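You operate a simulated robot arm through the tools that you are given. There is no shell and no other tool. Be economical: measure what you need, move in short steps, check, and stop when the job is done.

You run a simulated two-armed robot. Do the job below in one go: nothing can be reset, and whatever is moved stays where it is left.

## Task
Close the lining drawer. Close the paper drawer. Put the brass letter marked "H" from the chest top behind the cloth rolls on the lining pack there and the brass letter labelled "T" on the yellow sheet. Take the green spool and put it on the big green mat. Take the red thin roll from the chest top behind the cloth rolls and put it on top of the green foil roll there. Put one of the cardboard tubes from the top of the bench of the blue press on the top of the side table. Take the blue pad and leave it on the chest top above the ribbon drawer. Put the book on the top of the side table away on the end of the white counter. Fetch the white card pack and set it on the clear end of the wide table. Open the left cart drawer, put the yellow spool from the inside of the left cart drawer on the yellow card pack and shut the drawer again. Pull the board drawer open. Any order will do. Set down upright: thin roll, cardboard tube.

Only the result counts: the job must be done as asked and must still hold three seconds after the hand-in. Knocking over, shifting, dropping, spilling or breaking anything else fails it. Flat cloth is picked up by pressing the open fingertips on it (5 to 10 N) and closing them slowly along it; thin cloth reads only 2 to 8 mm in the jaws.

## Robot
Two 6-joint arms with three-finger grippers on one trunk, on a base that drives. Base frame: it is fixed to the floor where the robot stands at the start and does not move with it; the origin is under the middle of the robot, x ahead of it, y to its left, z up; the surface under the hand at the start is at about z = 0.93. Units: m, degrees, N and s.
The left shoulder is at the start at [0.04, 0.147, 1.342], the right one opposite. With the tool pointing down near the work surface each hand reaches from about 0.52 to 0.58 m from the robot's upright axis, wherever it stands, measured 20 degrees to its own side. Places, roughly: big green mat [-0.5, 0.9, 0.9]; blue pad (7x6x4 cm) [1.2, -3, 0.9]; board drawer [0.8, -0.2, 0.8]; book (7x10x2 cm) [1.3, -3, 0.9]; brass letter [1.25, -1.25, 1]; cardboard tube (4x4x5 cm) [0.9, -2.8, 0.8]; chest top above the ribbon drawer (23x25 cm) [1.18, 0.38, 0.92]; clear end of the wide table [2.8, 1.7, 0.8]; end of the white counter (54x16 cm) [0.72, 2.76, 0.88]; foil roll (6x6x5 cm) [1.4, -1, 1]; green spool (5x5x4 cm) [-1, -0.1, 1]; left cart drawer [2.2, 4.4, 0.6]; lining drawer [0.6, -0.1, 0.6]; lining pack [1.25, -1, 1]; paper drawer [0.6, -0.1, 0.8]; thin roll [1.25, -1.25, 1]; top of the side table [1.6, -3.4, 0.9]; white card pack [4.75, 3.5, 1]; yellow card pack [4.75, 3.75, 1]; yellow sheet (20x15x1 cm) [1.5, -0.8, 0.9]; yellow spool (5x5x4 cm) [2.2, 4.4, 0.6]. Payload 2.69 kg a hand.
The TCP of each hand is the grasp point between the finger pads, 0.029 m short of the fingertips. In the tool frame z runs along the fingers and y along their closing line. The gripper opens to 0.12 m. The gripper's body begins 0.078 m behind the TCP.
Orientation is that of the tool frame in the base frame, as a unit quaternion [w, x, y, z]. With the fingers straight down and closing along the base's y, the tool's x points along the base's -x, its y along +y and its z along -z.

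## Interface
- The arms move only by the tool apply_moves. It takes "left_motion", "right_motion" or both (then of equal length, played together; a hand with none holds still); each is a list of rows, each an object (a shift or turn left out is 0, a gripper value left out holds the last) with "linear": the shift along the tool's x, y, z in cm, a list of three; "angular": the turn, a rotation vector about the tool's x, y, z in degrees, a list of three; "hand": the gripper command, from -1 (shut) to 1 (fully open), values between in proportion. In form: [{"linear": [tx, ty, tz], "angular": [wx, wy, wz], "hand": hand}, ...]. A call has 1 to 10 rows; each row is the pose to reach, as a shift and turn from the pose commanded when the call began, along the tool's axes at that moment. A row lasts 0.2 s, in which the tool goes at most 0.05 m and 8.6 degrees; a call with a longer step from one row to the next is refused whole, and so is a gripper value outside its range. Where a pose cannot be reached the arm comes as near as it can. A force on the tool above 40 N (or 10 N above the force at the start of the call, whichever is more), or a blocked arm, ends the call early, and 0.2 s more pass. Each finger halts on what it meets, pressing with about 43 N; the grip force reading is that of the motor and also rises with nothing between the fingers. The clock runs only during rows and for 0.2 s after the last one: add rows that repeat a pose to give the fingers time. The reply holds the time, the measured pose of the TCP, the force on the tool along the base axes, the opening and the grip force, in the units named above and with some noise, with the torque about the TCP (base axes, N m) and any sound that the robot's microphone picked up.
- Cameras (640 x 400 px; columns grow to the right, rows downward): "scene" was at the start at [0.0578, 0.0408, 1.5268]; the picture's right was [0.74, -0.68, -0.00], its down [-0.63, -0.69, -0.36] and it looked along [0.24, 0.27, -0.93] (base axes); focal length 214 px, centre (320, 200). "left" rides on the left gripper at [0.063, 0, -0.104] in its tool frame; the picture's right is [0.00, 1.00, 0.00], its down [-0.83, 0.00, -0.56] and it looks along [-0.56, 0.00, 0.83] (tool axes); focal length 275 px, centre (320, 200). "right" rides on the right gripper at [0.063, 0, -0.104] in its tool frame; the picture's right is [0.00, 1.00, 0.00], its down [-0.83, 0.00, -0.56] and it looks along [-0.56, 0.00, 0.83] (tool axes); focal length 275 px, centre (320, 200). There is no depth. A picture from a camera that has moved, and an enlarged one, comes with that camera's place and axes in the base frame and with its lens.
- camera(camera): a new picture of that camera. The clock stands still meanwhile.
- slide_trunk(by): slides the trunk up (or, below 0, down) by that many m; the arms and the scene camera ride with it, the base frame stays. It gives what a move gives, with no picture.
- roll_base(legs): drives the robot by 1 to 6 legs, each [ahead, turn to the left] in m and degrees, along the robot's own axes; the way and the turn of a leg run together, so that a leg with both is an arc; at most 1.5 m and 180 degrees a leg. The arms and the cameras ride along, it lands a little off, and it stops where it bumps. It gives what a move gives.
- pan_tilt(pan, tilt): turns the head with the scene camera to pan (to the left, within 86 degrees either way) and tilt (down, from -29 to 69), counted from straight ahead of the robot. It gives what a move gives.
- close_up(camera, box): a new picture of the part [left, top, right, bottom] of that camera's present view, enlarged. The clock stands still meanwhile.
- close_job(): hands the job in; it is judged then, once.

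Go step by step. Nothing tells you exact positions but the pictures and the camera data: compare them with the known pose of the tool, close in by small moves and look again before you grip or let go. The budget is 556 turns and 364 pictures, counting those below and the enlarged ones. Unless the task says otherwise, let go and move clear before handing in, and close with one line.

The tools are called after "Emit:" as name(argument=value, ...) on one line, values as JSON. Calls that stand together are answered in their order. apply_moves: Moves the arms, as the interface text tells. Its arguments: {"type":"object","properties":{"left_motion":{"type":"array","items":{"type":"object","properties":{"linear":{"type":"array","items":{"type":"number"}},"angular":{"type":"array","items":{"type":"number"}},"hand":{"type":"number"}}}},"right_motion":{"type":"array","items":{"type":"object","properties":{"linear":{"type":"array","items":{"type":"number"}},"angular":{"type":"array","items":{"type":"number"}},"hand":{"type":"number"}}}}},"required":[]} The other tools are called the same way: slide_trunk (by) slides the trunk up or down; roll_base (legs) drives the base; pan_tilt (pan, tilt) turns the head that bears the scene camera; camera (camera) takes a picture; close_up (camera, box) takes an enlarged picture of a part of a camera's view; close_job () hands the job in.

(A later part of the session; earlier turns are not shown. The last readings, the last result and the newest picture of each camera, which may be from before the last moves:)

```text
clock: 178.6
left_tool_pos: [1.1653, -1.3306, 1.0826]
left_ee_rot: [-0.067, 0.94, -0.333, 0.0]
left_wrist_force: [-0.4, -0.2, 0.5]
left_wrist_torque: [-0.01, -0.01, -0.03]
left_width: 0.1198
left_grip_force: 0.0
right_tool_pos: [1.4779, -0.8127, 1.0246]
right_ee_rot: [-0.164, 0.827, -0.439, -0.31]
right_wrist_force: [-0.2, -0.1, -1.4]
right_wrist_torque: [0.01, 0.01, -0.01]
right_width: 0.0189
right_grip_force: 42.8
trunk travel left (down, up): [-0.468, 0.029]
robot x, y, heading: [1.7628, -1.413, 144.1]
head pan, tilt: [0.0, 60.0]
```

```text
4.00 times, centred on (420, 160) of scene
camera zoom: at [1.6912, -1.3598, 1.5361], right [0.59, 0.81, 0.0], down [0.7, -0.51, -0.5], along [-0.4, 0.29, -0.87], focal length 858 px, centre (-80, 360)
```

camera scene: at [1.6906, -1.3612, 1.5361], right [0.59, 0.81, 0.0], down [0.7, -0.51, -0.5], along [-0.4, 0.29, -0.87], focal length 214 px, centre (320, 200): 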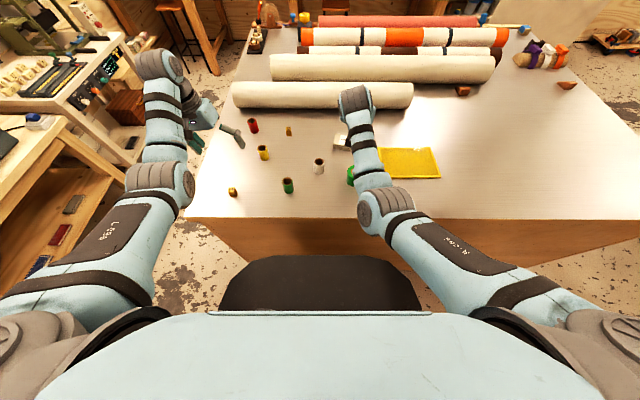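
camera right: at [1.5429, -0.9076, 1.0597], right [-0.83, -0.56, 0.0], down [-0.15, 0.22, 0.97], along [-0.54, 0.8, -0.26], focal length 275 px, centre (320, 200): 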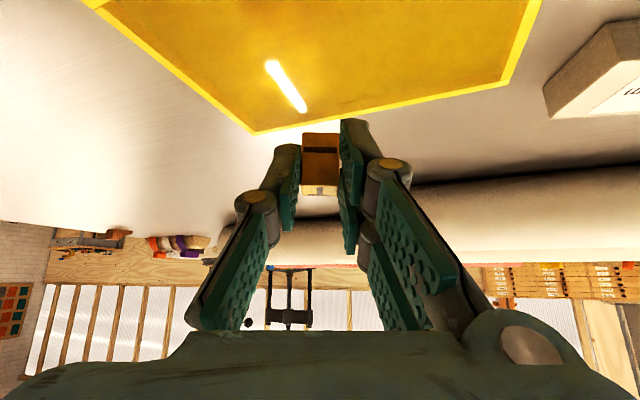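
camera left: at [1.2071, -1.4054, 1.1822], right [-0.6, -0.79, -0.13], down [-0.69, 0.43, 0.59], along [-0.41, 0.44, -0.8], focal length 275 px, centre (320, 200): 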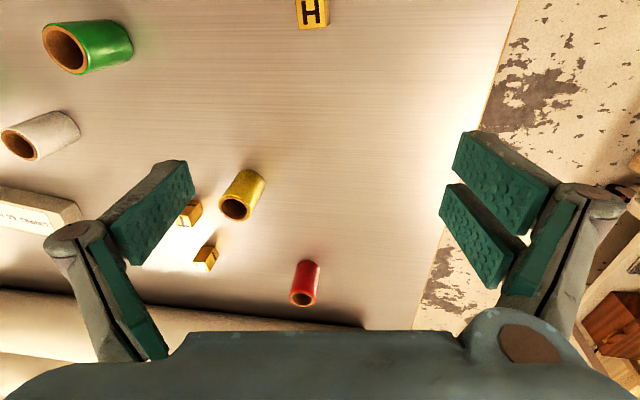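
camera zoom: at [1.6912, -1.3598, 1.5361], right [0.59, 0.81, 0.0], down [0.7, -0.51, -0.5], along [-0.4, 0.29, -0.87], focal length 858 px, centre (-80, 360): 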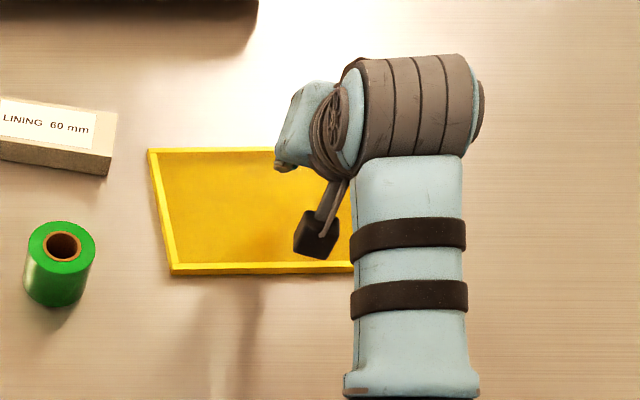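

Emit:
apply_moves(right_motion=[{"linear": [1.6, 0, 1.9]}, {"linear": [3, 0, 3.6]}, {"linear": [3, 0, 3.6]}])

Emit:
camera(camera="right")

```text
clock: 179.4
left_tool_pos: [1.1647, -1.3319, 1.0813]
left_ee_rot: [-0.068, 0.94, -0.334, 0.001]
left_wrist_force: [0.4, 0.1, 0.6]
left_wrist_torque: [-0.04, 0.01, -0.02]
left_width: 0.1199
left_grip_force: 0.0
right_tool_pos: [1.4782, -0.8104, 0.9785]
right_ee_rot: [-0.164, 0.827, -0.44, -0.31]
right_wrist_force: [-0.3, 0.5, 0.7]
right_wrist_torque: [-0.02, -0.01, 0.0]
right_width: 0.0193
right_grip_force: 43.1
trunk travel left (down, up): [-0.468, 0.029]
robot x, y, heading: [1.7621, -1.4092, 144.0]
head pan, tilt: [0.0, 60.0]
```

```text
275 pictures are left
camera right: at [1.5427, -0.9063, 1.0135], right [-0.83, -0.56, 0.0], down [-0.15, 0.22, 0.96], along [-0.54, 0.8, -0.26], focal length 275 px, centre (320, 200)
```

right: 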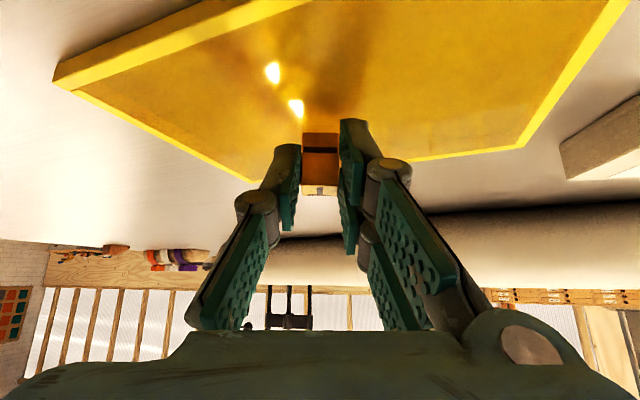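

Hovering just above the sheet; lower the last millimetres.

Emit:
apply_moves(right_motion=[{"linear": [0.3, 0, 0.35]}, {"linear": [0.45, 0, 0.55]}, {"linear": [0.45, 0, 0.55]}])

```text
clock: 180.2
left_tool_pos: [1.1669, -1.3308, 1.0823]
left_ee_rot: [-0.069, 0.94, -0.333, 0.0]
left_wrist_force: [0.7, -0.6, 0.2]
left_wrist_torque: [-0.01, -0.01, -0.03]
left_width: 0.1199
left_grip_force: 0.1
right_tool_pos: [1.4771, -0.8116, 0.9746]
right_ee_rot: [-0.165, 0.826, -0.439, -0.313]
right_wrist_force: [-2.4, 4.9, 17.2]
right_wrist_torque: [0.56, 0.14, 0.03]
right_width: 0.0191
right_grip_force: 43.0
trunk travel left (down, up): [-0.468, 0.029]
robot x, y, heading: [1.7601, -1.4131, 144.2]
head pan, tilt: [0.0, 60.0]
```

Emit:
apply_moves(right_motion=[{"linear": [-0.1, 0, -0.15]}, {"linear": [-0.1, 0, -0.15], "hand": -0.6}, {"linear": [-0.1, 0, -0.15], "hand": -0.3}, {"linear": [-0.1, 0, -0.15], "hand": -0.2}, {"linear": [-0.1, 0, -4]}, {"linear": [-0.1, 0, -8]}, {"linear": [-2, 0, -11]}, {"linear": [-2, 0, -11]}])

Emit:
camera(camera="right")

```text
clock: 182.0
left_tool_pos: [1.1652, -1.3314, 1.0815]
left_ee_rot: [-0.067, 0.94, -0.333, 0.001]
left_wrist_force: [-0.3, -0.8, 0.6]
left_wrist_torque: [0.0, -0.01, 0.0]
left_width: 0.1202
left_grip_force: 0.0
right_tool_pos: [1.5087, -0.8571, 1.0685]
right_ee_rot: [-0.163, 0.827, -0.44, -0.309]
right_wrist_force: [0.3, 0.5, -0.4]
right_wrist_torque: [-0.03, -0.03, -0.02]
right_width: 0.0479
right_grip_force: 0.1
trunk travel left (down, up): [-0.468, 0.029]
robot x, y, heading: [1.7624, -1.4107, 144.0]
head pan, tilt: [0.0, 60.0]
```

```text
274 pictures are left
camera right: at [1.5739, -0.9534, 1.1032], right [-0.83, -0.56, 0.0], down [-0.15, 0.22, 0.96], along [-0.54, 0.8, -0.26], focal length 275 px, centre (320, 200)
```

right: 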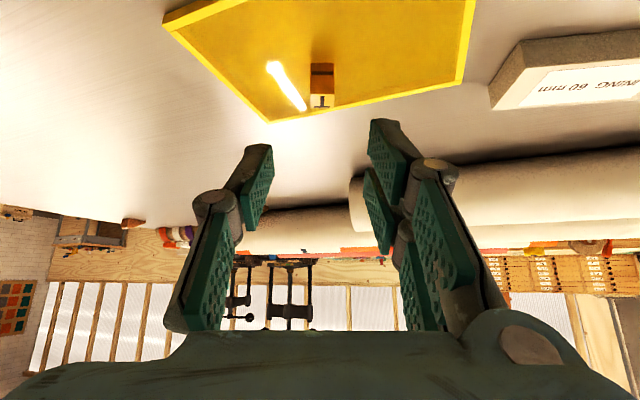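

T stands on the yellow sheet. Next letter H with the left hand: back up 0.1 m, straighten and tilt the left tool.

Emit:
roll_base(legs=[[-0.1, 2]])

Emit:
apply_moves(left_motion=[{"angular": [-7.3, 0, 0]}, {"angular": [-7.3, 0, 0], "hand": 0}])

Emit:
apply_moves(left_motion=[{"linear": [-1, 0, 0], "angular": [0, -8, 0]}, {"linear": [-2, 0, 0], "angular": [0, -16, 0]}, {"linear": [-3, 0, 0], "angular": [0, -24, 0]}, {"linear": [-4, 0, 0], "angular": [0, -32, 0]}, {"linear": [-4, 0, 0], "angular": [0, -40, 0]}, {"linear": [-4, 0, 0], "angular": [0, -40, 0]}])

Emit:
camera(camera="left")

Emit:
camera(camera="scene")

```text
clock: 183.1
left_tool_pos: [1.2385, -1.4056, 1.0782]
left_ee_rot: [-0.067, 0.946, -0.317, 0.003]
left_wrist_force: [-0.5, 0.7, 0.0]
left_wrist_torque: [-0.04, -0.05, -0.01]
left_width: 0.1198
left_grip_force: 0.0
right_tool_pos: [1.5664, -0.9203, 1.0643]
right_ee_rot: [-0.157, 0.836, -0.424, -0.31]
right_wrist_force: [-0.6, -0.1, 0.1]
right_wrist_torque: [-0.02, -0.06, -0.04]
right_width: 0.048
right_grip_force: 0.1
trunk travel left (down, up): [-0.468, 0.029]
robot x, y, heading: [1.8439, -1.4724, 145.9]
head pan, tilt: [0.0, 60.0]
```

```text
clock: 183.7
left_tool_pos: [1.2436, -1.4073, 1.0792]
left_ee_rot: [-0.067, 0.946, -0.317, 0.001]
left_wrist_force: [-0.4, 0.7, -0.1]
left_wrist_torque: [-0.03, -0.04, 0.01]
left_width: 0.0601
left_grip_force: 0.0
left hand out of reach, approached as far as the arm can: row 1, 2
right_tool_pos: [1.5694, -0.9216, 1.0667]
right_ee_rot: [-0.157, 0.835, -0.425, -0.311]
right_wrist_force: [-0.4, -0.3, -0.6]
right_wrist_torque: [-0.02, 0.01, 0.0]
right_width: 0.0482
right_grip_force: 0.0
trunk travel left (down, up): [-0.468, 0.029]
robot x, y, heading: [1.8432, -1.4708, 146.3]
head pan, tilt: [0.0, 60.0]
```

```text
clock: 185.1
left_tool_pos: [1.1519, -1.3828, 1.0605]
left_ee_rot: [-0.173, 0.888, -0.277, -0.323]
left_wrist_force: [0.4, 0.3, 0.5]
left_wrist_torque: [-0.01, 0.0, 0.01]
left_width: 0.0599
left_grip_force: 0.0
left hand out of reach, approached as far as the arm can: row 1, 2, 3, 4, 5, 6
right_tool_pos: [1.5712, -0.9228, 1.0679]
right_ee_rot: [-0.158, 0.835, -0.424, -0.313]
right_wrist_force: [-0.3, 0.2, 0.1]
right_wrist_torque: [0.01, -0.01, 0.0]
right_width: 0.048
right_grip_force: 0.0
trunk travel left (down, up): [-0.468, 0.029]
robot x, y, heading: [1.8455, -1.4703, 145.9]
head pan, tilt: [0.0, 60.0]
```

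```text
273 pictures are left
camera left: at [1.2403, -1.4569, 1.0946], right [-0.61, -0.78, -0.12], down [-0.26, 0.05, 0.96], along [-0.75, 0.62, -0.23], focal length 275 px, centre (320, 200)
```

left: 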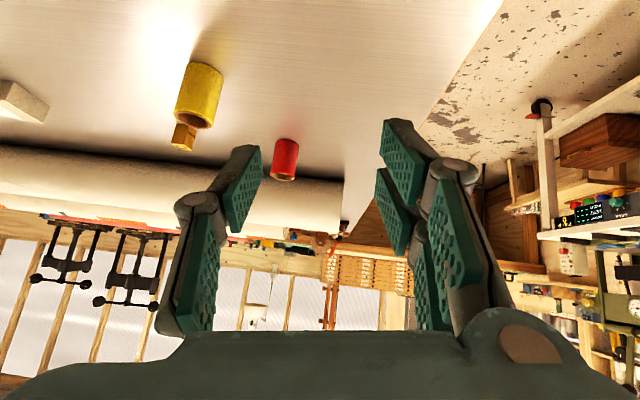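

```text
272 pictures are left
camera scene: at [1.7711, -1.419, 1.5361], right [0.56, 0.83, 0.0], down [0.72, -0.48, -0.5], along [-0.41, 0.28, -0.87], focal length 214 px, centre (320, 200)
```

scene: 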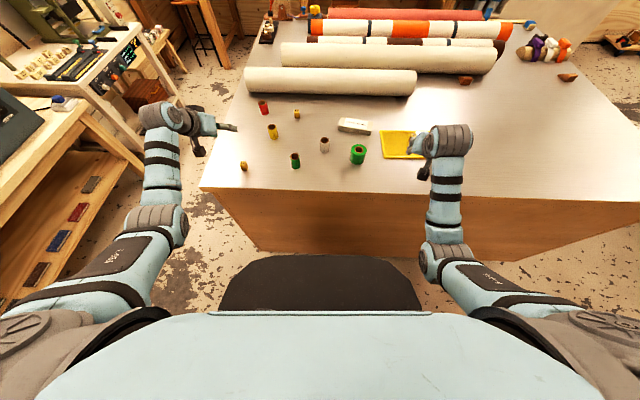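

Emit:
apply_moves(left_motion=[{"linear": [2, -1.5, -0.5], "angular": [-4.5, 0, 0]}, {"linear": [4, -3, -1], "angular": [-8.9, 0, 0]}, {"linear": [6.6, -5.3, -1.7], "angular": [-8.9, 0, 0]}, {"linear": [6.6, -5.3, -1.7], "angular": [-8.9, 0, 0]}])

Emit:
camera(camera="left")

```text
clock: 186.1
left_tool_pos: [1.1582, -1.3723, 1.0039]
left_ee_rot: [-0.111, 0.89, -0.281, -0.34]
left_wrist_force: [-0.7, -0.2, 0.3]
left_wrist_torque: [0.03, 0.01, -0.02]
left_width: 0.06
left_grip_force: 0.1
left hand out of reach, approached as far as the arm can: row 1, 2, 3, 4
right_tool_pos: [1.5721, -0.9249, 1.0681]
right_ee_rot: [-0.157, 0.835, -0.424, -0.314]
right_wrist_force: [0.7, -0.4, -0.6]
right_wrist_torque: [-0.02, 0.0, 0.02]
right_width: 0.0479
right_grip_force: 0.1
trunk travel left (down, up): [-0.468, 0.029]
robot x, y, heading: [1.8426, -1.4674, 146.5]
head pan, tilt: [0.0, 60.0]
```

```text
271 pictures are left
camera left: at [1.2523, -1.4399, 1.039], right [-0.58, -0.82, 0.0], down [-0.2, 0.14, 0.97], along [-0.79, 0.56, -0.25], focal length 275 px, centre (320, 200)
```

left: 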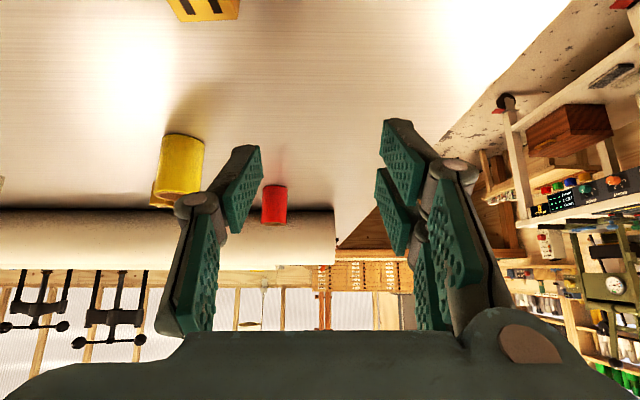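

Emit:
roll_base(legs=[[-0.09, 0]])

Emit:
camera(camera="left")

```text
clock: 187.2
left_tool_pos: [1.227, -1.4182, 0.997]
left_ee_rot: [-0.11, 0.892, -0.281, -0.336]
left_wrist_force: [-0.4, 1.2, -0.5]
left_wrist_torque: [-0.03, -0.02, 0.01]
left_width: 0.0597
left_grip_force: 0.1
right_tool_pos: [1.6396, -0.9703, 1.0635]
right_ee_rot: [-0.157, 0.836, -0.425, -0.309]
right_wrist_force: [-0.8, 0.9, 0.2]
right_wrist_torque: [0.0, -0.05, -0.03]
right_width: 0.0481
right_grip_force: 0.0
trunk travel left (down, up): [-0.468, 0.029]
robot x, y, heading: [1.92, -1.515, 146.2]
head pan, tilt: [0.0, 60.0]
```

```text
270 pictures are left
camera left: at [1.3196, -1.4854, 1.0344], right [-0.58, -0.82, 0.0], down [-0.21, 0.15, 0.97], along [-0.79, 0.56, -0.26], focal length 275 px, centre (320, 200)
```

left: 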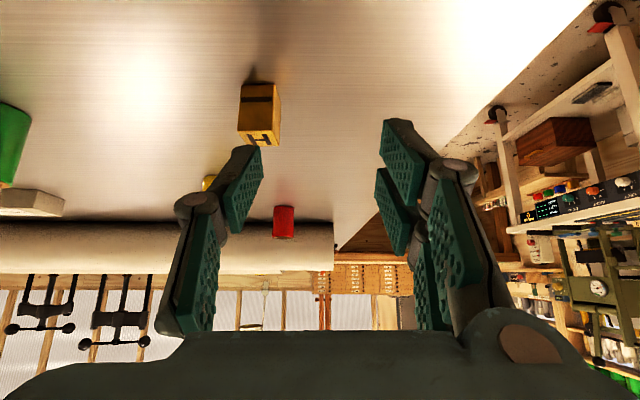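

Emit:
apply_moves(left_motion=[{"linear": [-0.4, -2, -0.3]}, {"linear": [-0.6, -3.4, 0]}, {"linear": [0.4, -3.4, 1.7]}, {"linear": [1.2, -3.4, 3.1]}, {"linear": [1.2, -3.4, 3.1]}])

Emit:
camera(camera="left")

```text
clock: 188.4
left_tool_pos: [1.2457, -1.4123, 0.975]
left_ee_rot: [-0.121, 0.891, -0.279, -0.338]
left_wrist_force: [-0.2, 0.3, 0.2]
left_wrist_torque: [-0.03, 0.01, 0.01]
left_width: 0.0602
left_grip_force: 0.0
left hand out of reach, approached as far as the arm can: row 1, 2, 3, 4, 5
right_tool_pos: [1.6431, -0.9729, 1.0677]
right_ee_rot: [-0.157, 0.835, -0.424, -0.313]
right_wrist_force: [0.1, 0.4, -0.5]
right_wrist_torque: [0.03, 0.03, -0.03]
right_width: 0.0478
right_grip_force: 0.1
trunk travel left (down, up): [-0.468, 0.029]
robot x, y, heading: [1.9183, -1.5156, 146.6]
head pan, tilt: [0.0, 60.0]
```

```text
269 pictures are left
camera left: at [1.3371, -1.4807, 1.0116], right [-0.58, -0.81, -0.02], down [-0.21, 0.12, 0.97], along [-0.78, 0.57, -0.25], focal length 275 px, centre (320, 200)
```

left: 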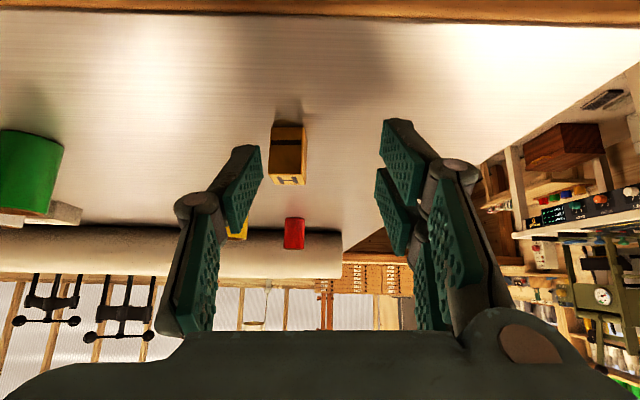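

Emit:
roll_base(legs=[[-0.04, 0]])

Emit:
apply_moves(left_motion=[{"linear": [-2, -1, 1]}, {"linear": [-4, -1.85, 3]}, {"linear": [-4, -1.85, 3]}])

Emit:
camera(camera="left")

```text
clock: 189.3
left_tool_pos: [1.2712, -1.4298, 0.9713]
left_ee_rot: [-0.121, 0.892, -0.279, -0.335]
left_wrist_force: [-1.0, 0.4, -0.4]
left_wrist_torque: [0.0, -0.01, 0.0]
left_width: 0.0601
left_grip_force: 0.0
right_tool_pos: [1.6717, -0.9912, 1.0633]
right_ee_rot: [-0.158, 0.836, -0.426, -0.308]
right_wrist_force: [-0.9, 0.8, -0.3]
right_wrist_torque: [-0.02, -0.02, -0.02]
right_width: 0.0481
right_grip_force: 0.0
trunk travel left (down, up): [-0.468, 0.029]
robot x, y, heading: [1.9518, -1.5362, 146.2]
head pan, tilt: [0.0, 60.0]
```

```text
clock: 190.1
left_tool_pos: [1.2382, -1.3942, 0.9771]
left_ee_rot: [-0.125, 0.89, -0.281, -0.337]
left_wrist_force: [0.9, 0.4, -0.5]
left_wrist_torque: [-0.02, 0.0, 0.0]
left_width: 0.0603
left_grip_force: 0.0
left hand out of reach, approached as far as the arm can: row 1, 2, 3
right_tool_pos: [1.6783, -0.9946, 1.0681]
right_ee_rot: [-0.157, 0.835, -0.425, -0.313]
right_wrist_force: [0.3, 0.1, 0.8]
right_wrist_torque: [0.03, 0.0, 0.01]
right_width: 0.0479
right_grip_force: 0.1
trunk travel left (down, up): [-0.468, 0.029]
robot x, y, heading: [1.9516, -1.5387, 146.3]
head pan, tilt: [0.0, 60.0]
```

```text
268 pictures are left
camera left: at [1.3312, -1.4633, 1.0127], right [-0.59, -0.81, -0.03], down [-0.21, 0.12, 0.97], along [-0.78, 0.58, -0.24], focal length 275 px, centre (320, 200)
```

left: 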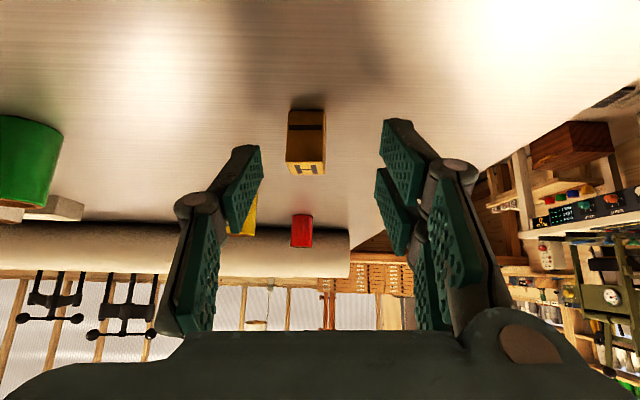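

Emit:
roll_base(legs=[[0.02, 0]])

Emit:
apply_moves(left_motion=[{"linear": [1, -0.8, -0.5]}, {"linear": [1.8, -0.8, 0]}, {"linear": [1.8, -0.8, 0]}])

Emit:
camera(camera="left")

```text
clock: 190.9
left_tool_pos: [1.2265, -1.3867, 0.9811]
left_ee_rot: [-0.126, 0.889, -0.28, -0.341]
left_wrist_force: [0.5, 0.3, -0.4]
left_wrist_torque: [0.02, 0.0, 0.0]
left_width: 0.0599
left_grip_force: 0.2
right_tool_pos: [1.6661, -0.9869, 1.071]
right_ee_rot: [-0.158, 0.834, -0.424, -0.316]
right_wrist_force: [0.6, 0.0, 0.5]
right_wrist_torque: [0.01, 0.04, -0.01]
right_width: 0.0481
right_grip_force: 0.0
trunk travel left (down, up): [-0.468, 0.029]
robot x, y, heading: [1.9317, -1.5285, 146.6]
head pan, tilt: [0.0, 60.0]
```

```text
clock: 191.7
left_tool_pos: [1.2386, -1.3873, 0.9655]
left_ee_rot: [-0.129, 0.889, -0.282, -0.338]
left_wrist_force: [2.2, -1.4, 6.4]
left_wrist_torque: [-0.23, 0.06, 0.11]
left_width: 0.0606
left_grip_force: 1.0
left hand out of reach, approached as far as the arm can: row 1
right_tool_pos: [1.6634, -0.9854, 1.0683]
right_ee_rot: [-0.158, 0.834, -0.425, -0.314]
right_wrist_force: [0.0, 0.5, -0.2]
right_wrist_torque: [0.0, 0.03, 0.01]
right_width: 0.0478
right_grip_force: 0.0
trunk travel left (down, up): [-0.468, 0.029]
robot x, y, heading: [1.9325, -1.5267, 146.3]
head pan, tilt: [0.0, 60.0]
```

```text
267 pictures are left
camera left: at [1.33, -1.4576, 1.0009], right [-0.59, -0.81, -0.04], down [-0.21, 0.11, 0.97], along [-0.78, 0.58, -0.24], focal length 275 px, centre (320, 200)
```

left: 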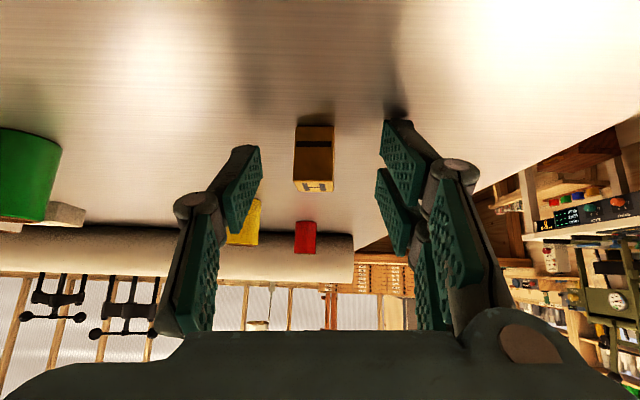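

Emit:
apply_moves(left_motion=[{"linear": [-0.1, 0, -0.15], "hand": -0.3}, {"linear": [-0.1, 0, -0.15], "hand": -0.7}, {"linear": [-0.1, 0, -0.15], "hand": -1}, {"linear": [-0.1, 0, -0.15], "hand": -1}])

Emit:
camera(camera="left")

```text
clock: 192.7
left_tool_pos: [1.2361, -1.3875, 0.9665]
left_ee_rot: [-0.129, 0.889, -0.282, -0.336]
left_wrist_force: [1.0, -1.2, 0.3]
left_wrist_torque: [-0.03, -0.02, 0.0]
left_width: 0.0194
left_grip_force: 43.2
left hand out of reach, approached as far as the arm can: row 1, 2, 3, 4
right_tool_pos: [1.6635, -0.9839, 1.068]
right_ee_rot: [-0.158, 0.834, -0.425, -0.314]
right_wrist_force: [-0.9, 0.6, -0.1]
right_wrist_torque: [-0.03, -0.03, 0.02]
right_width: 0.0482
right_grip_force: 0.1
trunk travel left (down, up): [-0.468, 0.029]
robot x, y, heading: [1.9358, -1.5293, 146.1]
head pan, tilt: [0.0, 60.0]
```

```text
266 pictures are left
camera left: at [1.329, -1.4571, 1.0014], right [-0.59, -0.81, -0.04], down [-0.22, 0.11, 0.97], along [-0.78, 0.58, -0.24], focal length 275 px, centre (320, 200)
```

left: 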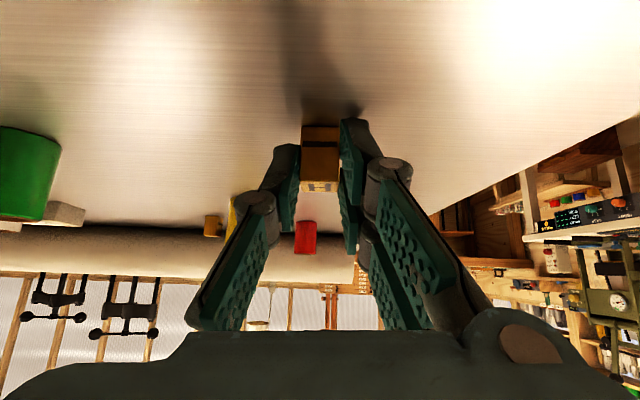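

Emit:
apply_moves(left_motion=[{"linear": [-2.6, 0, -3.1]}, {"linear": [-5.1, 0, -6.1]}, {"linear": [-6.4, 0, -7.7]}, {"linear": [-6.4, 0, -7.7]}])

Emit:
roll_base(legs=[[0.18, 0], [0, -34]])

Emit:
camera(camera="left")

Emit:
camera(camera="scene")

```text
clock: 193.7
left_tool_pos: [1.2321, -1.4029, 1.0639]
left_ee_rot: [-0.13, 0.889, -0.283, -0.336]
left_wrist_force: [-0.2, 0.1, -0.7]
left_wrist_torque: [0.01, -0.03, 0.01]
left_width: 0.0199
left_grip_force: 43.2
left hand out of reach, approached as far as the arm can: row 1, 2, 3, 4
right_tool_pos: [1.6621, -0.9841, 1.0681]
right_ee_rot: [-0.158, 0.835, -0.425, -0.312]
right_wrist_force: [0.0, 0.1, -0.5]
right_wrist_torque: [-0.02, 0.01, -0.01]
right_width: 0.0479
right_grip_force: 0.1
trunk travel left (down, up): [-0.468, 0.029]
robot x, y, heading: [1.9338, -1.53, 146.3]
head pan, tilt: [0.0, 60.0]
```

```text
clock: 196.8
left_tool_pos: [1.2752, -0.9296, 1.0648]
left_ee_rot: [-0.224, 0.767, -0.531, -0.283]
left_wrist_force: [0.0, -0.7, 0.1]
left_wrist_torque: [-0.03, 0.02, 0.05]
left_width: 0.0193
left_grip_force: 43.2
right_tool_pos: [1.8662, -0.8262, 1.0676]
right_ee_rot: [-0.244, 0.673, -0.651, -0.252]
right_wrist_force: [0.1, -0.6, 0.1]
right_wrist_torque: [-0.01, 0.02, -0.01]
right_width: 0.0482
right_grip_force: 0.1
trunk travel left (down, up): [-0.468, 0.029]
robot x, y, heading: [1.7858, -1.4287, 112.1]
head pan, tilt: [0.0, 60.0]
```

```text
265 pictures are left
camera left: at [1.311, -1.0408, 1.0995], right [-0.94, -0.33, -0.04], down [-0.12, 0.22, 0.97], along [-0.31, 0.92, -0.24], focal length 275 px, centre (320, 200)
```

left: 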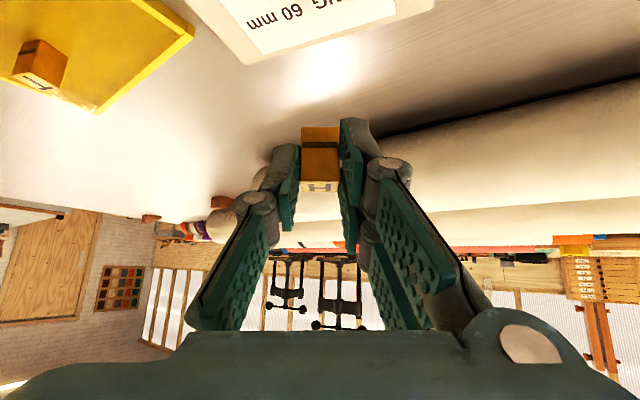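

```text
264 pictures are left
camera scene: at [1.7522, -1.3482, 1.5361], right [0.93, 0.37, 0.0], down [0.32, -0.8, -0.5], along [-0.19, 0.46, -0.87], focal length 214 px, centre (320, 200)
```

scene: 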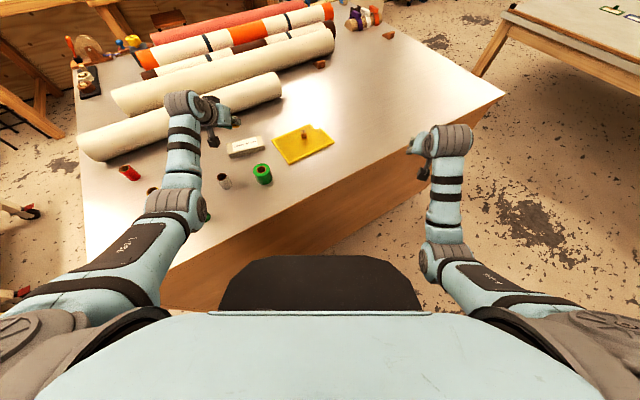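

Emit:
close_up(camera="scene", box=[180, 100, 340, 200])

```text
4.00 times, centred on (260, 150) of scene
camera zoom: at [1.7522, -1.3482, 1.5361], right [0.93, 0.37, 0.0], down [0.32, -0.8, -0.5], along [-0.19, 0.46, -0.87], focal length 858 px, centre (560, 400)
```

zoom: 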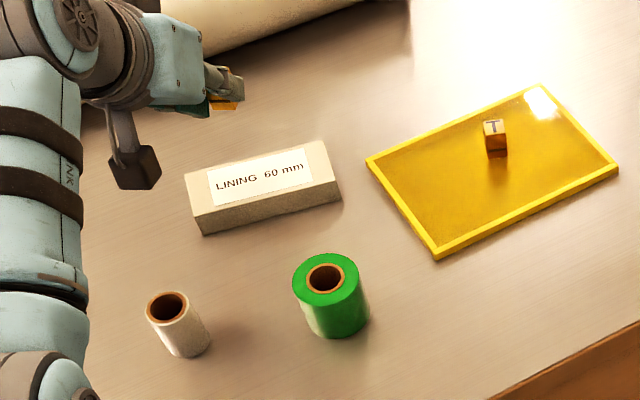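

Emit:
apply_moves(left_motion=[{"linear": [1.8, -0.5, 0.8]}, {"linear": [3.3, -1, 2.3]}, {"linear": [4.5, -1, 3.4]}, {"linear": [4.5, -1, 3.4]}])

Emit:
camera(camera="left")

Emit:
close_up(camera="scene", box=[180, 100, 340, 200])

```text
clock: 197.8
left_tool_pos: [1.2889, -0.9362, 1.0097]
left_ee_rot: [-0.227, 0.765, -0.533, -0.281]
left_wrist_force: [-0.5, 0.8, -0.6]
left_wrist_torque: [-0.05, -0.02, -0.04]
left_width: 0.0194
left_grip_force: 42.7
right_tool_pos: [1.8659, -0.8252, 1.0683]
right_ee_rot: [-0.243, 0.673, -0.651, -0.253]
right_wrist_force: [-0.6, 0.3, -0.3]
right_wrist_torque: [-0.02, -0.01, -0.03]
right_width: 0.0481
right_grip_force: 0.0
trunk travel left (down, up): [-0.468, 0.029]
robot x, y, heading: [1.7857, -1.426, 111.9]
head pan, tilt: [0.0, 60.0]
```

```text
262 pictures are left
camera left: at [1.3254, -1.0471, 1.0444], right [-0.94, -0.33, -0.04], down [-0.12, 0.21, 0.97], along [-0.31, 0.92, -0.24], focal length 275 px, centre (320, 200)
```

left: 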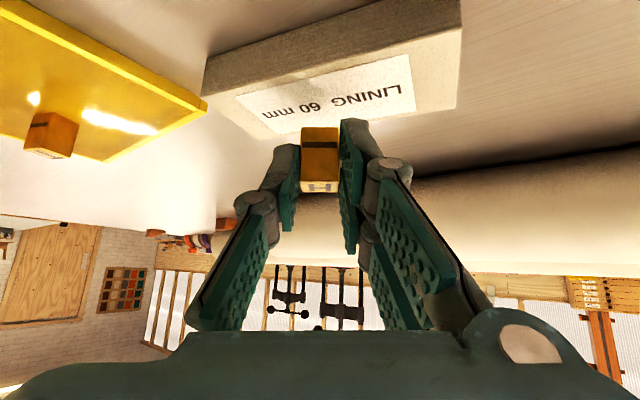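

```text
4.00 times, centred on (260, 150) of scene
camera zoom: at [1.7534, -1.3482, 1.5361], right [0.93, 0.37, 0.0], down [0.32, -0.8, -0.5], along [-0.19, 0.46, -0.87], focal length 858 px, centre (560, 400)
```

zoom: 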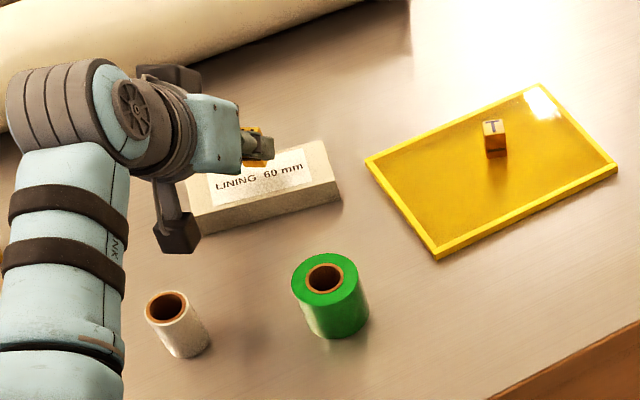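

Emit:
apply_moves(left_motion=[{"linear": [0.45, 0, 0.55]}, {"linear": [0.9, 0, 1.1]}, {"linear": [0.9, 0, 1.1]}])

Emit:
close_up(camera="left", box=[180, 0, 500, 220])

```text
clock: 198.6
left_tool_pos: [1.2903, -0.9349, 0.9944]
left_ee_rot: [-0.225, 0.766, -0.532, -0.282]
left_wrist_force: [0.2, 0.0, -1.6]
left_wrist_torque: [0.02, -0.02, 0.01]
left_width: 0.0194
left_grip_force: 42.9
right_tool_pos: [1.8672, -0.8261, 1.0681]
right_ee_rot: [-0.243, 0.673, -0.651, -0.253]
right_wrist_force: [-0.7, 0.0, 0.0]
right_wrist_torque: [0.02, -0.02, -0.02]
right_width: 0.0478
right_grip_force: 0.1
trunk travel left (down, up): [-0.468, 0.029]
robot x, y, heading: [1.7849, -1.4288, 112.1]
head pan, tilt: [0.0, 60.0]
```

```text
1.82 times, centred on (340, 110) of left
camera zoom: at [1.3257, -1.0459, 1.0303], right [-0.94, -0.33, -0.04], down [-0.12, 0.21, 0.97], along [-0.31, 0.92, -0.24], focal length 500 px, centre (284, 364)
```

zoom: 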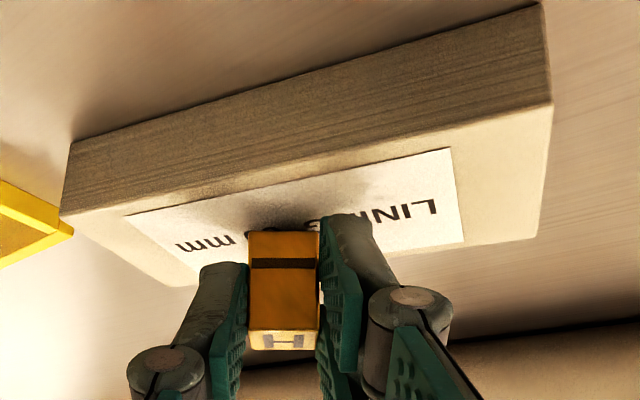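

Emit:
apply_moves(left_motion=[{"linear": [0.4, 0, -0.3]}, {"linear": [0.7, 0, 0.1]}, {"linear": [0.9, 0, 0.35]}, {"linear": [0.9, 0, 0.35]}])

Emit:
close_up(camera="left", box=[180, 0, 500, 220])

```text
clock: 199.6
left_tool_pos: [1.2927, -0.94, 0.992]
left_ee_rot: [-0.227, 0.764, -0.532, -0.287]
left_wrist_force: [-7.2, 3.5, 23.4]
left_wrist_torque: [0.39, 0.58, 0.02]
left_width: 0.0195
left_grip_force: 42.6
right_tool_pos: [1.8681, -0.8288, 1.0705]
right_ee_rot: [-0.244, 0.672, -0.651, -0.254]
right_wrist_force: [0.0, 0.3, 0.2]
right_wrist_torque: [-0.02, -0.01, 0.0]
right_width: 0.0479
right_grip_force: 0.2
trunk travel left (down, up): [-0.468, 0.029]
robot x, y, heading: [1.7847, -1.4265, 111.9]
head pan, tilt: [0.0, 60.0]
```

```text
1.82 times, centred on (340, 110) of left
camera zoom: at [1.3285, -1.0509, 1.0256], right [-0.94, -0.33, -0.04], down [-0.11, 0.21, 0.97], along [-0.31, 0.92, -0.23], focal length 500 px, centre (284, 364)
```

zoom: 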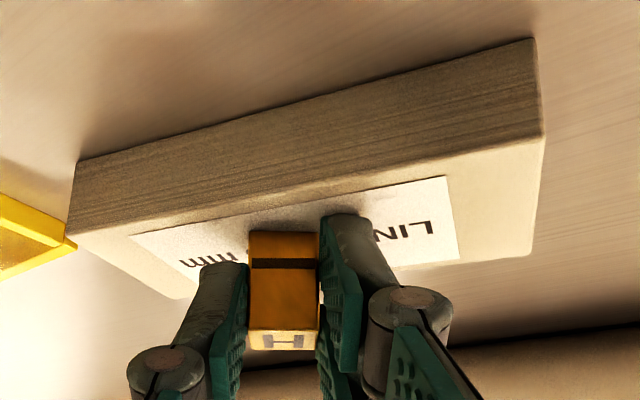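

Emit:
apply_moves(left_motion=[{"linear": [-0.12, 0, -0.15]}, {"linear": [-0.12, 0, -0.15], "hand": -0.6}, {"linear": [-0.12, 0, -0.15], "hand": -0.4}, {"linear": [-0.12, 0, -0.15], "hand": -0.3}, {"linear": [-0.12, 0, -4]}, {"linear": [-0.5, 0, -8]}, {"linear": [-0.5, 0, -8]}])

Emit:
camera(camera="left")

Emit:
close_up(camera="scene", box=[180, 100, 340, 200])

```text
clock: 201.2
left_tool_pos: [1.2797, -0.9658, 1.0358]
left_ee_rot: [-0.225, 0.76, -0.541, -0.281]
left_wrist_force: [0.2, -0.5, -0.4]
left_wrist_torque: [0.01, 0.0, 0.0]
left_width: 0.0419
left_grip_force: 0.1
left hand out of reach, approached as far as the arm can: row 5, 6, 7
right_tool_pos: [1.8655, -0.8268, 1.0665]
right_ee_rot: [-0.243, 0.673, -0.651, -0.253]
right_wrist_force: [0.3, 0.3, 0.4]
right_wrist_torque: [0.0, 0.02, -0.01]
right_width: 0.0479
right_grip_force: 0.1
trunk travel left (down, up): [-0.468, 0.029]
robot x, y, heading: [1.7858, -1.4269, 112.1]
head pan, tilt: [0.0, 60.0]
```

```text
258 pictures are left
camera left: at [1.3137, -1.0784, 1.0711], right [-0.95, -0.31, -0.03], down [-0.11, 0.22, 0.97], along [-0.29, 0.92, -0.24], focal length 275 px, centre (320, 200)
```

left: 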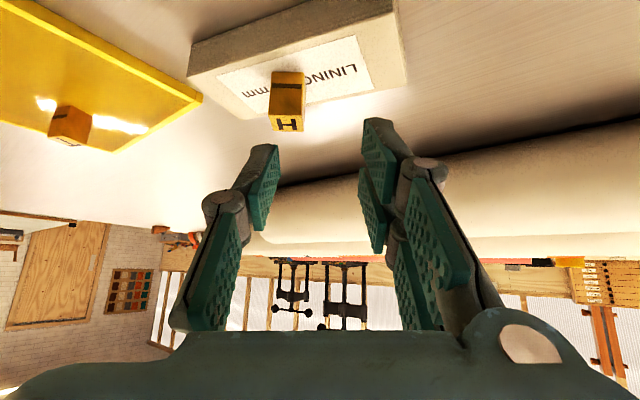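

```text
4.00 times, centred on (260, 150) of scene
camera zoom: at [1.7534, -1.3482, 1.5361], right [0.93, 0.37, 0.0], down [0.32, -0.8, -0.5], along [-0.19, 0.46, -0.87], focal length 858 px, centre (560, 400)
```

zoom: 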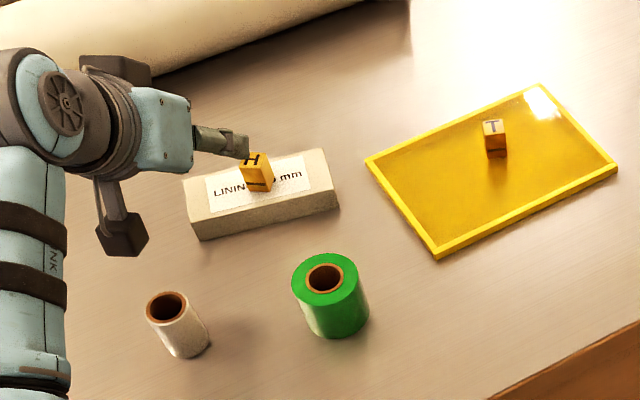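

H rests on the lining pack. Now I bring both tools upright and drive round to the chest's right end for the red roll.

Emit:
apply_moves(left_motion=[{"linear": [-1.5, 0, -1], "angular": [0, 8, 0], "hand": 1}, {"linear": [-3, 0, -2], "angular": [0, 16, 0]}, {"linear": [-4, 0, -3], "angular": [0, 24, 0]}, {"linear": [-5, 0, -4], "angular": [0, 32, 0]}, {"linear": [-5, 0, -5], "angular": [0, 40, 0]}, {"linear": [-5, 0, -5], "angular": [0, 40, 0]}], right_motion=[{"linear": [-1, 0, -1], "angular": [0, 8, 0], "hand": 1}, {"linear": [-2, 0, -2], "angular": [0, 16, 0]}, {"linear": [-2, 0, -3], "angular": [0, 24, 0]}, {"linear": [-2, 0, -4], "angular": [0, 32, 0]}, {"linear": [-2, 0, -4], "angular": [0, 40, 0]}, {"linear": [-2, 0, -4], "angular": [0, 40, 0]}])

Emit:
camera(camera="left")

```text
clock: 202.6
left_tool_pos: [1.2933, -1.055, 1.0954]
left_ee_rot: [-0.059, 0.816, -0.575, -0.001]
left_wrist_force: [-0.6, -0.7, 0.1]
left_wrist_torque: [0.01, -0.01, -0.01]
left_width: 0.1199
left_grip_force: 0.1
left hand out of reach, approached as far as the arm can: row 2, 3, 4, 5, 6
right_tool_pos: [1.8624, -0.8151, 1.1048]
right_ee_rot: [-0.005, 0.719, -0.695, -0.007]
right_wrist_force: [-0.1, 0.3, 0.8]
right_wrist_torque: [0.04, 0.02, 0.01]
right_width: 0.1201
right_grip_force: 0.0
right hand out of reach, approached as far as the arm can: row 3, 4, 5, 6
trunk travel left (down, up): [-0.468, 0.029]
robot x, y, heading: [1.7854, -1.4272, 112.0]
head pan, tilt: [0.0, 60.0]
```

```text
256 pictures are left
camera left: at [1.3056, -1.1243, 1.1955], right [-0.94, -0.33, -0.1], down [-0.31, 0.73, 0.61], along [-0.13, 0.6, -0.79], focal length 275 px, centre (320, 200)
```

left: 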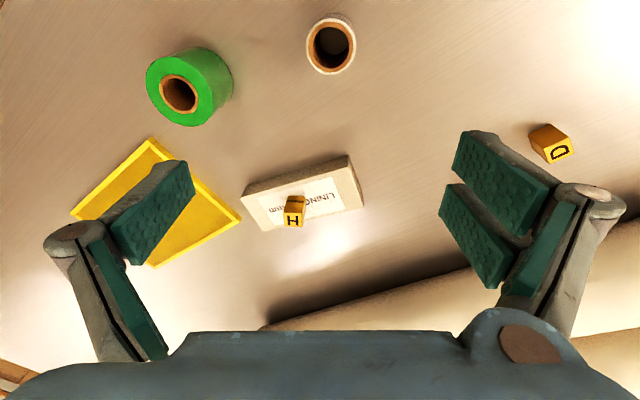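

Emit:
roll_base(legs=[[0, 123], [0.7, 0], [0, -83]])

Emit:
pan_tilt(pan=0, tilt=40)

Emit:
camera(camera="scene")

```text
clock: 215.1
left_tool_pos: [0.7527, -2.0155, 1.0963]
left_ee_rot: [-0.056, 0.961, -0.269, -0.021]
left_wrist_force: [1.1, -1.4, 1.0]
left_wrist_torque: [0.0, -0.02, 0.01]
left_width: 0.1199
left_grip_force: 0.0
right_tool_pos: [1.043, -1.4719, 1.1046]
right_ee_rot: [-0.003, 0.91, -0.415, -0.009]
right_wrist_force: [-0.6, -0.1, 0.9]
right_wrist_torque: [0.01, -0.02, -0.02]
right_width: 0.1201
right_grip_force: 0.1
trunk travel left (down, up): [-0.468, 0.029]
robot x, y, heading: [1.3733, -1.9933, 151.1]
head pan, tilt: [0.0, 60.0]
```

```text
clock: 215.9
left_tool_pos: [0.7525, -2.0151, 1.0961]
left_ee_rot: [-0.054, 0.961, -0.269, -0.02]
left_wrist_force: [-0.4, -1.1, -0.2]
left_wrist_torque: [0.0, -0.02, 0.0]
left_width: 0.12
left_grip_force: 0.0
right_tool_pos: [1.0423, -1.4712, 1.1029]
right_ee_rot: [-0.003, 0.91, -0.415, -0.008]
right_wrist_force: [-0.6, -0.4, -0.7]
right_wrist_torque: [0.01, 0.0, 0.0]
right_width: 0.1199
right_grip_force: 0.1
trunk travel left (down, up): [-0.468, 0.029]
robot x, y, heading: [1.3719, -1.9915, 151.0]
head pan, tilt: [0.0, 40.0]
```

```text
255 pictures are left
camera scene: at [1.2787, -1.9439, 1.5628], right [0.48, 0.88, 0.0], down [0.56, -0.31, -0.77], along [-0.67, 0.37, -0.64], focal length 214 px, centre (320, 200)
```

scene: 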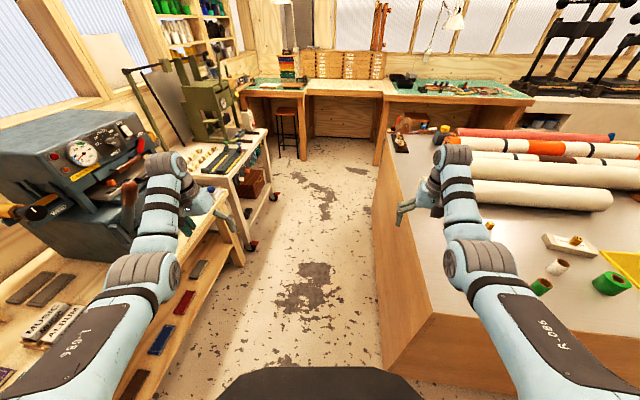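

Emit:
roll_base(legs=[[0.57, 0], [0, -96]])

Emit:
pan_tilt(pan=0, tilt=60)

Emit:
camera(camera="scene")

Emit:
camera(camera="left")

```text
clock: 223.2
left_tool_pos: [0.9214, -1.1027, 1.0961]
left_ee_rot: [0.053, -0.442, 0.895, -0.028]
left_wrist_force: [0.6, -0.2, -0.1]
left_wrist_torque: [-0.01, 0.01, 0.0]
left_width: 0.1202
left_grip_force: 0.1
right_tool_pos: [1.4307, -1.4495, 1.1037]
right_ee_rot: [0.01, -0.299, 0.954, 0.003]
right_wrist_force: [0.2, -0.1, -0.3]
right_wrist_torque: [0.0, 0.03, 0.01]
right_width: 0.12
right_grip_force: 0.1
trunk travel left (down, up): [-0.468, 0.029]
robot x, y, heading: [0.8728, -1.7235, 54.7]
head pan, tilt: [0.0, 40.0]
```

```text
clock: 224.1
left_tool_pos: [0.9204, -1.1017, 1.0955]
left_ee_rot: [0.052, -0.443, 0.895, -0.028]
left_wrist_force: [-1.6, 0.5, 0.0]
left_wrist_torque: [0.0, 0.03, 0.01]
left_width: 0.1199
left_grip_force: 0.1
right_tool_pos: [1.43, -1.45, 1.1034]
right_ee_rot: [0.008, -0.3, 0.954, 0.004]
right_wrist_force: [0.6, 0.2, 0.3]
right_wrist_torque: [-0.01, -0.01, 0.03]
right_width: 0.12
right_grip_force: 0.0
trunk travel left (down, up): [-0.468, 0.029]
robot x, y, heading: [0.8733, -1.7247, 55.1]
head pan, tilt: [0.0, 60.0]
```

```text
254 pictures are left
camera scene: at [0.9245, -1.6498, 1.5362], right [0.82, -0.57, 0.0], down [-0.5, -0.71, -0.5], along [0.29, 0.41, -0.87], focal length 214 px, centre (320, 200)
```

scene: 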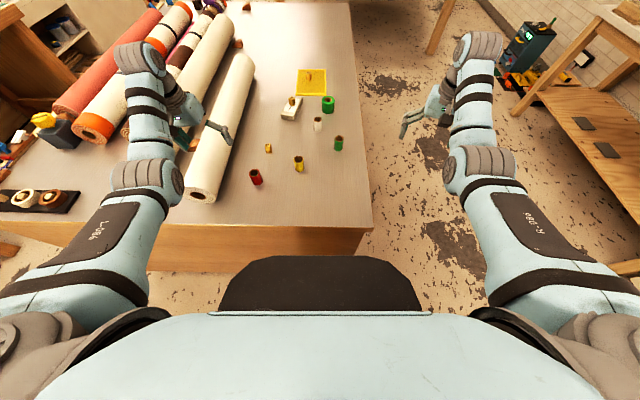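

```text
253 pictures are left
camera left: at [0.8683, -1.1528, 1.1952], right [-0.79, 0.61, -0.1], down [0.44, 0.66, 0.61], along [0.44, 0.44, -0.79], focal length 275 px, centre (320, 200)
```

left: 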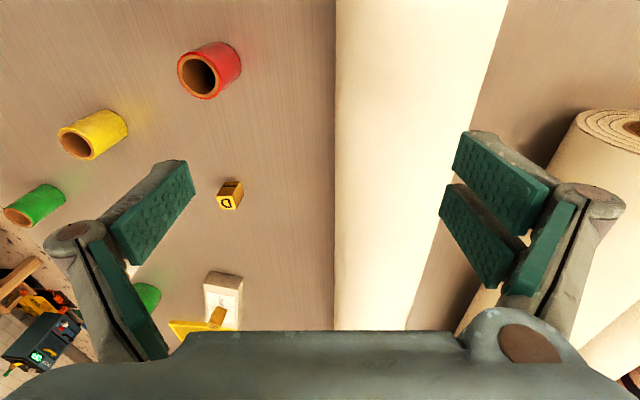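

Emit:
roll_base(legs=[[0, -9]])

Emit:
apply_moves(left_motion=[{"linear": [1.5, 0, 1], "angular": [-5.8, 0, 0], "hand": 0.2}, {"linear": [4, 0, 2], "angular": [-5.8, 0, 0]}, {"linear": [6, 0, 3], "angular": [-5.8, 0, 0]}, {"linear": [6, 0, 3], "angular": [-5.8, 0, 0]}])

Emit:
camera(camera="left")

```text
clock: 225.1
left_tool_pos: [1.0146, -1.1155, 1.0954]
left_ee_rot: [0.051, -0.371, 0.927, -0.033]
left_wrist_force: [-0.1, 0.4, -0.6]
left_wrist_torque: [-0.04, 0.04, 0.01]
left_width: 0.1199
left_grip_force: 0.0
right_tool_pos: [1.4649, -1.5395, 1.1044]
right_ee_rot: [0.009, -0.224, 0.975, 0.002]
right_wrist_force: [-0.4, -0.2, 0.0]
right_wrist_torque: [0.01, 0.02, 0.02]
right_width: 0.12
right_grip_force: 0.0
trunk travel left (down, up): [-0.468, 0.029]
robot x, y, heading: [0.8751, -1.7225, 45.9]
head pan, tilt: [0.0, 60.0]
```

```text
clock: 226.1
left_tool_pos: [0.9768, -1.1338, 1.0384]
left_ee_rot: [0.035, -0.372, 0.928, 0.012]
left_wrist_force: [-0.1, 1.0, 0.7]
left_wrist_torque: [-0.01, 0.02, -0.01]
left_width: 0.0718
left_grip_force: 0.1
left hand out of reach, approached as far as the arm can: row 1, 2, 3, 4
right_tool_pos: [1.4664, -1.5416, 1.1031]
right_ee_rot: [0.009, -0.223, 0.975, 0.003]
right_wrist_force: [-0.4, -0.1, -0.3]
right_wrist_torque: [-0.01, 0.0, 0.04]
right_width: 0.1201
right_grip_force: 0.1
trunk travel left (down, up): [-0.468, 0.029]
robot x, y, heading: [0.8726, -1.7218, 46.1]
head pan, tilt: [0.0, 60.0]
```

```text
252 pictures are left
camera left: at [0.9237, -1.1837, 1.1384], right [-0.69, 0.73, 0.0], down [0.57, 0.54, 0.62], along [0.45, 0.42, -0.79], focal length 275 px, centre (320, 200)
```

left: 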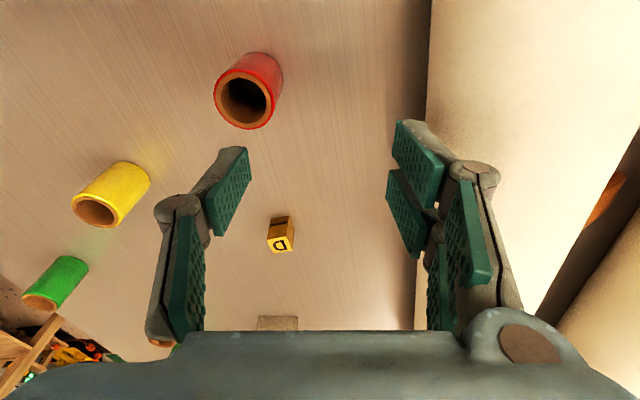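

Emit:
apply_moves(left_motion=[{"linear": [1, -1.5, 0], "angular": [0, 2, 0]}, {"linear": [2, -3, 0.5], "angular": [0, 4, 0]}, {"linear": [2.1, -4.5, 1], "angular": [0, 4, 0]}, {"linear": [2.1, -4.5, 1], "angular": [0, 4, 0]}])

Emit:
camera(camera="left")

```text
clock: 227.1
left_tool_pos: [0.964, -1.1528, 1.0076]
left_ee_rot: [0.006, -0.371, 0.929, -0.003]
left_wrist_force: [-0.2, 0.0, 0.4]
left_wrist_torque: [0.02, 0.0, -0.01]
left_width: 0.072
left_grip_force: 0.1
left hand out of reach, approached as far as the arm can: row 1, 2, 3, 4
right_tool_pos: [1.4653, -1.5411, 1.1033]
right_ee_rot: [0.009, -0.223, 0.975, 0.003]
right_wrist_force: [-0.5, 0.1, -0.5]
right_wrist_torque: [0.04, 0.01, 0.01]
right_width: 0.12
right_grip_force: 0.1
trunk travel left (down, up): [-0.468, 0.029]
robot x, y, heading: [0.8748, -1.7193, 45.9]
head pan, tilt: [0.0, 60.0]
```

```text
251 pictures are left
camera left: at [0.9148, -1.1953, 1.1124], right [-0.69, 0.73, -0.01], down [0.6, 0.57, 0.56], along [0.42, 0.38, -0.83], focal length 275 px, centre (320, 200)
```

left: 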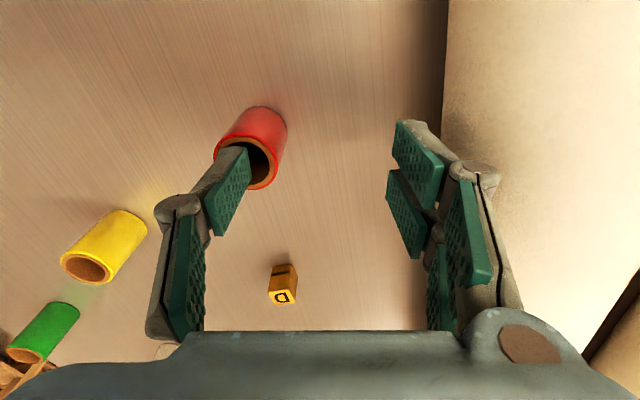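

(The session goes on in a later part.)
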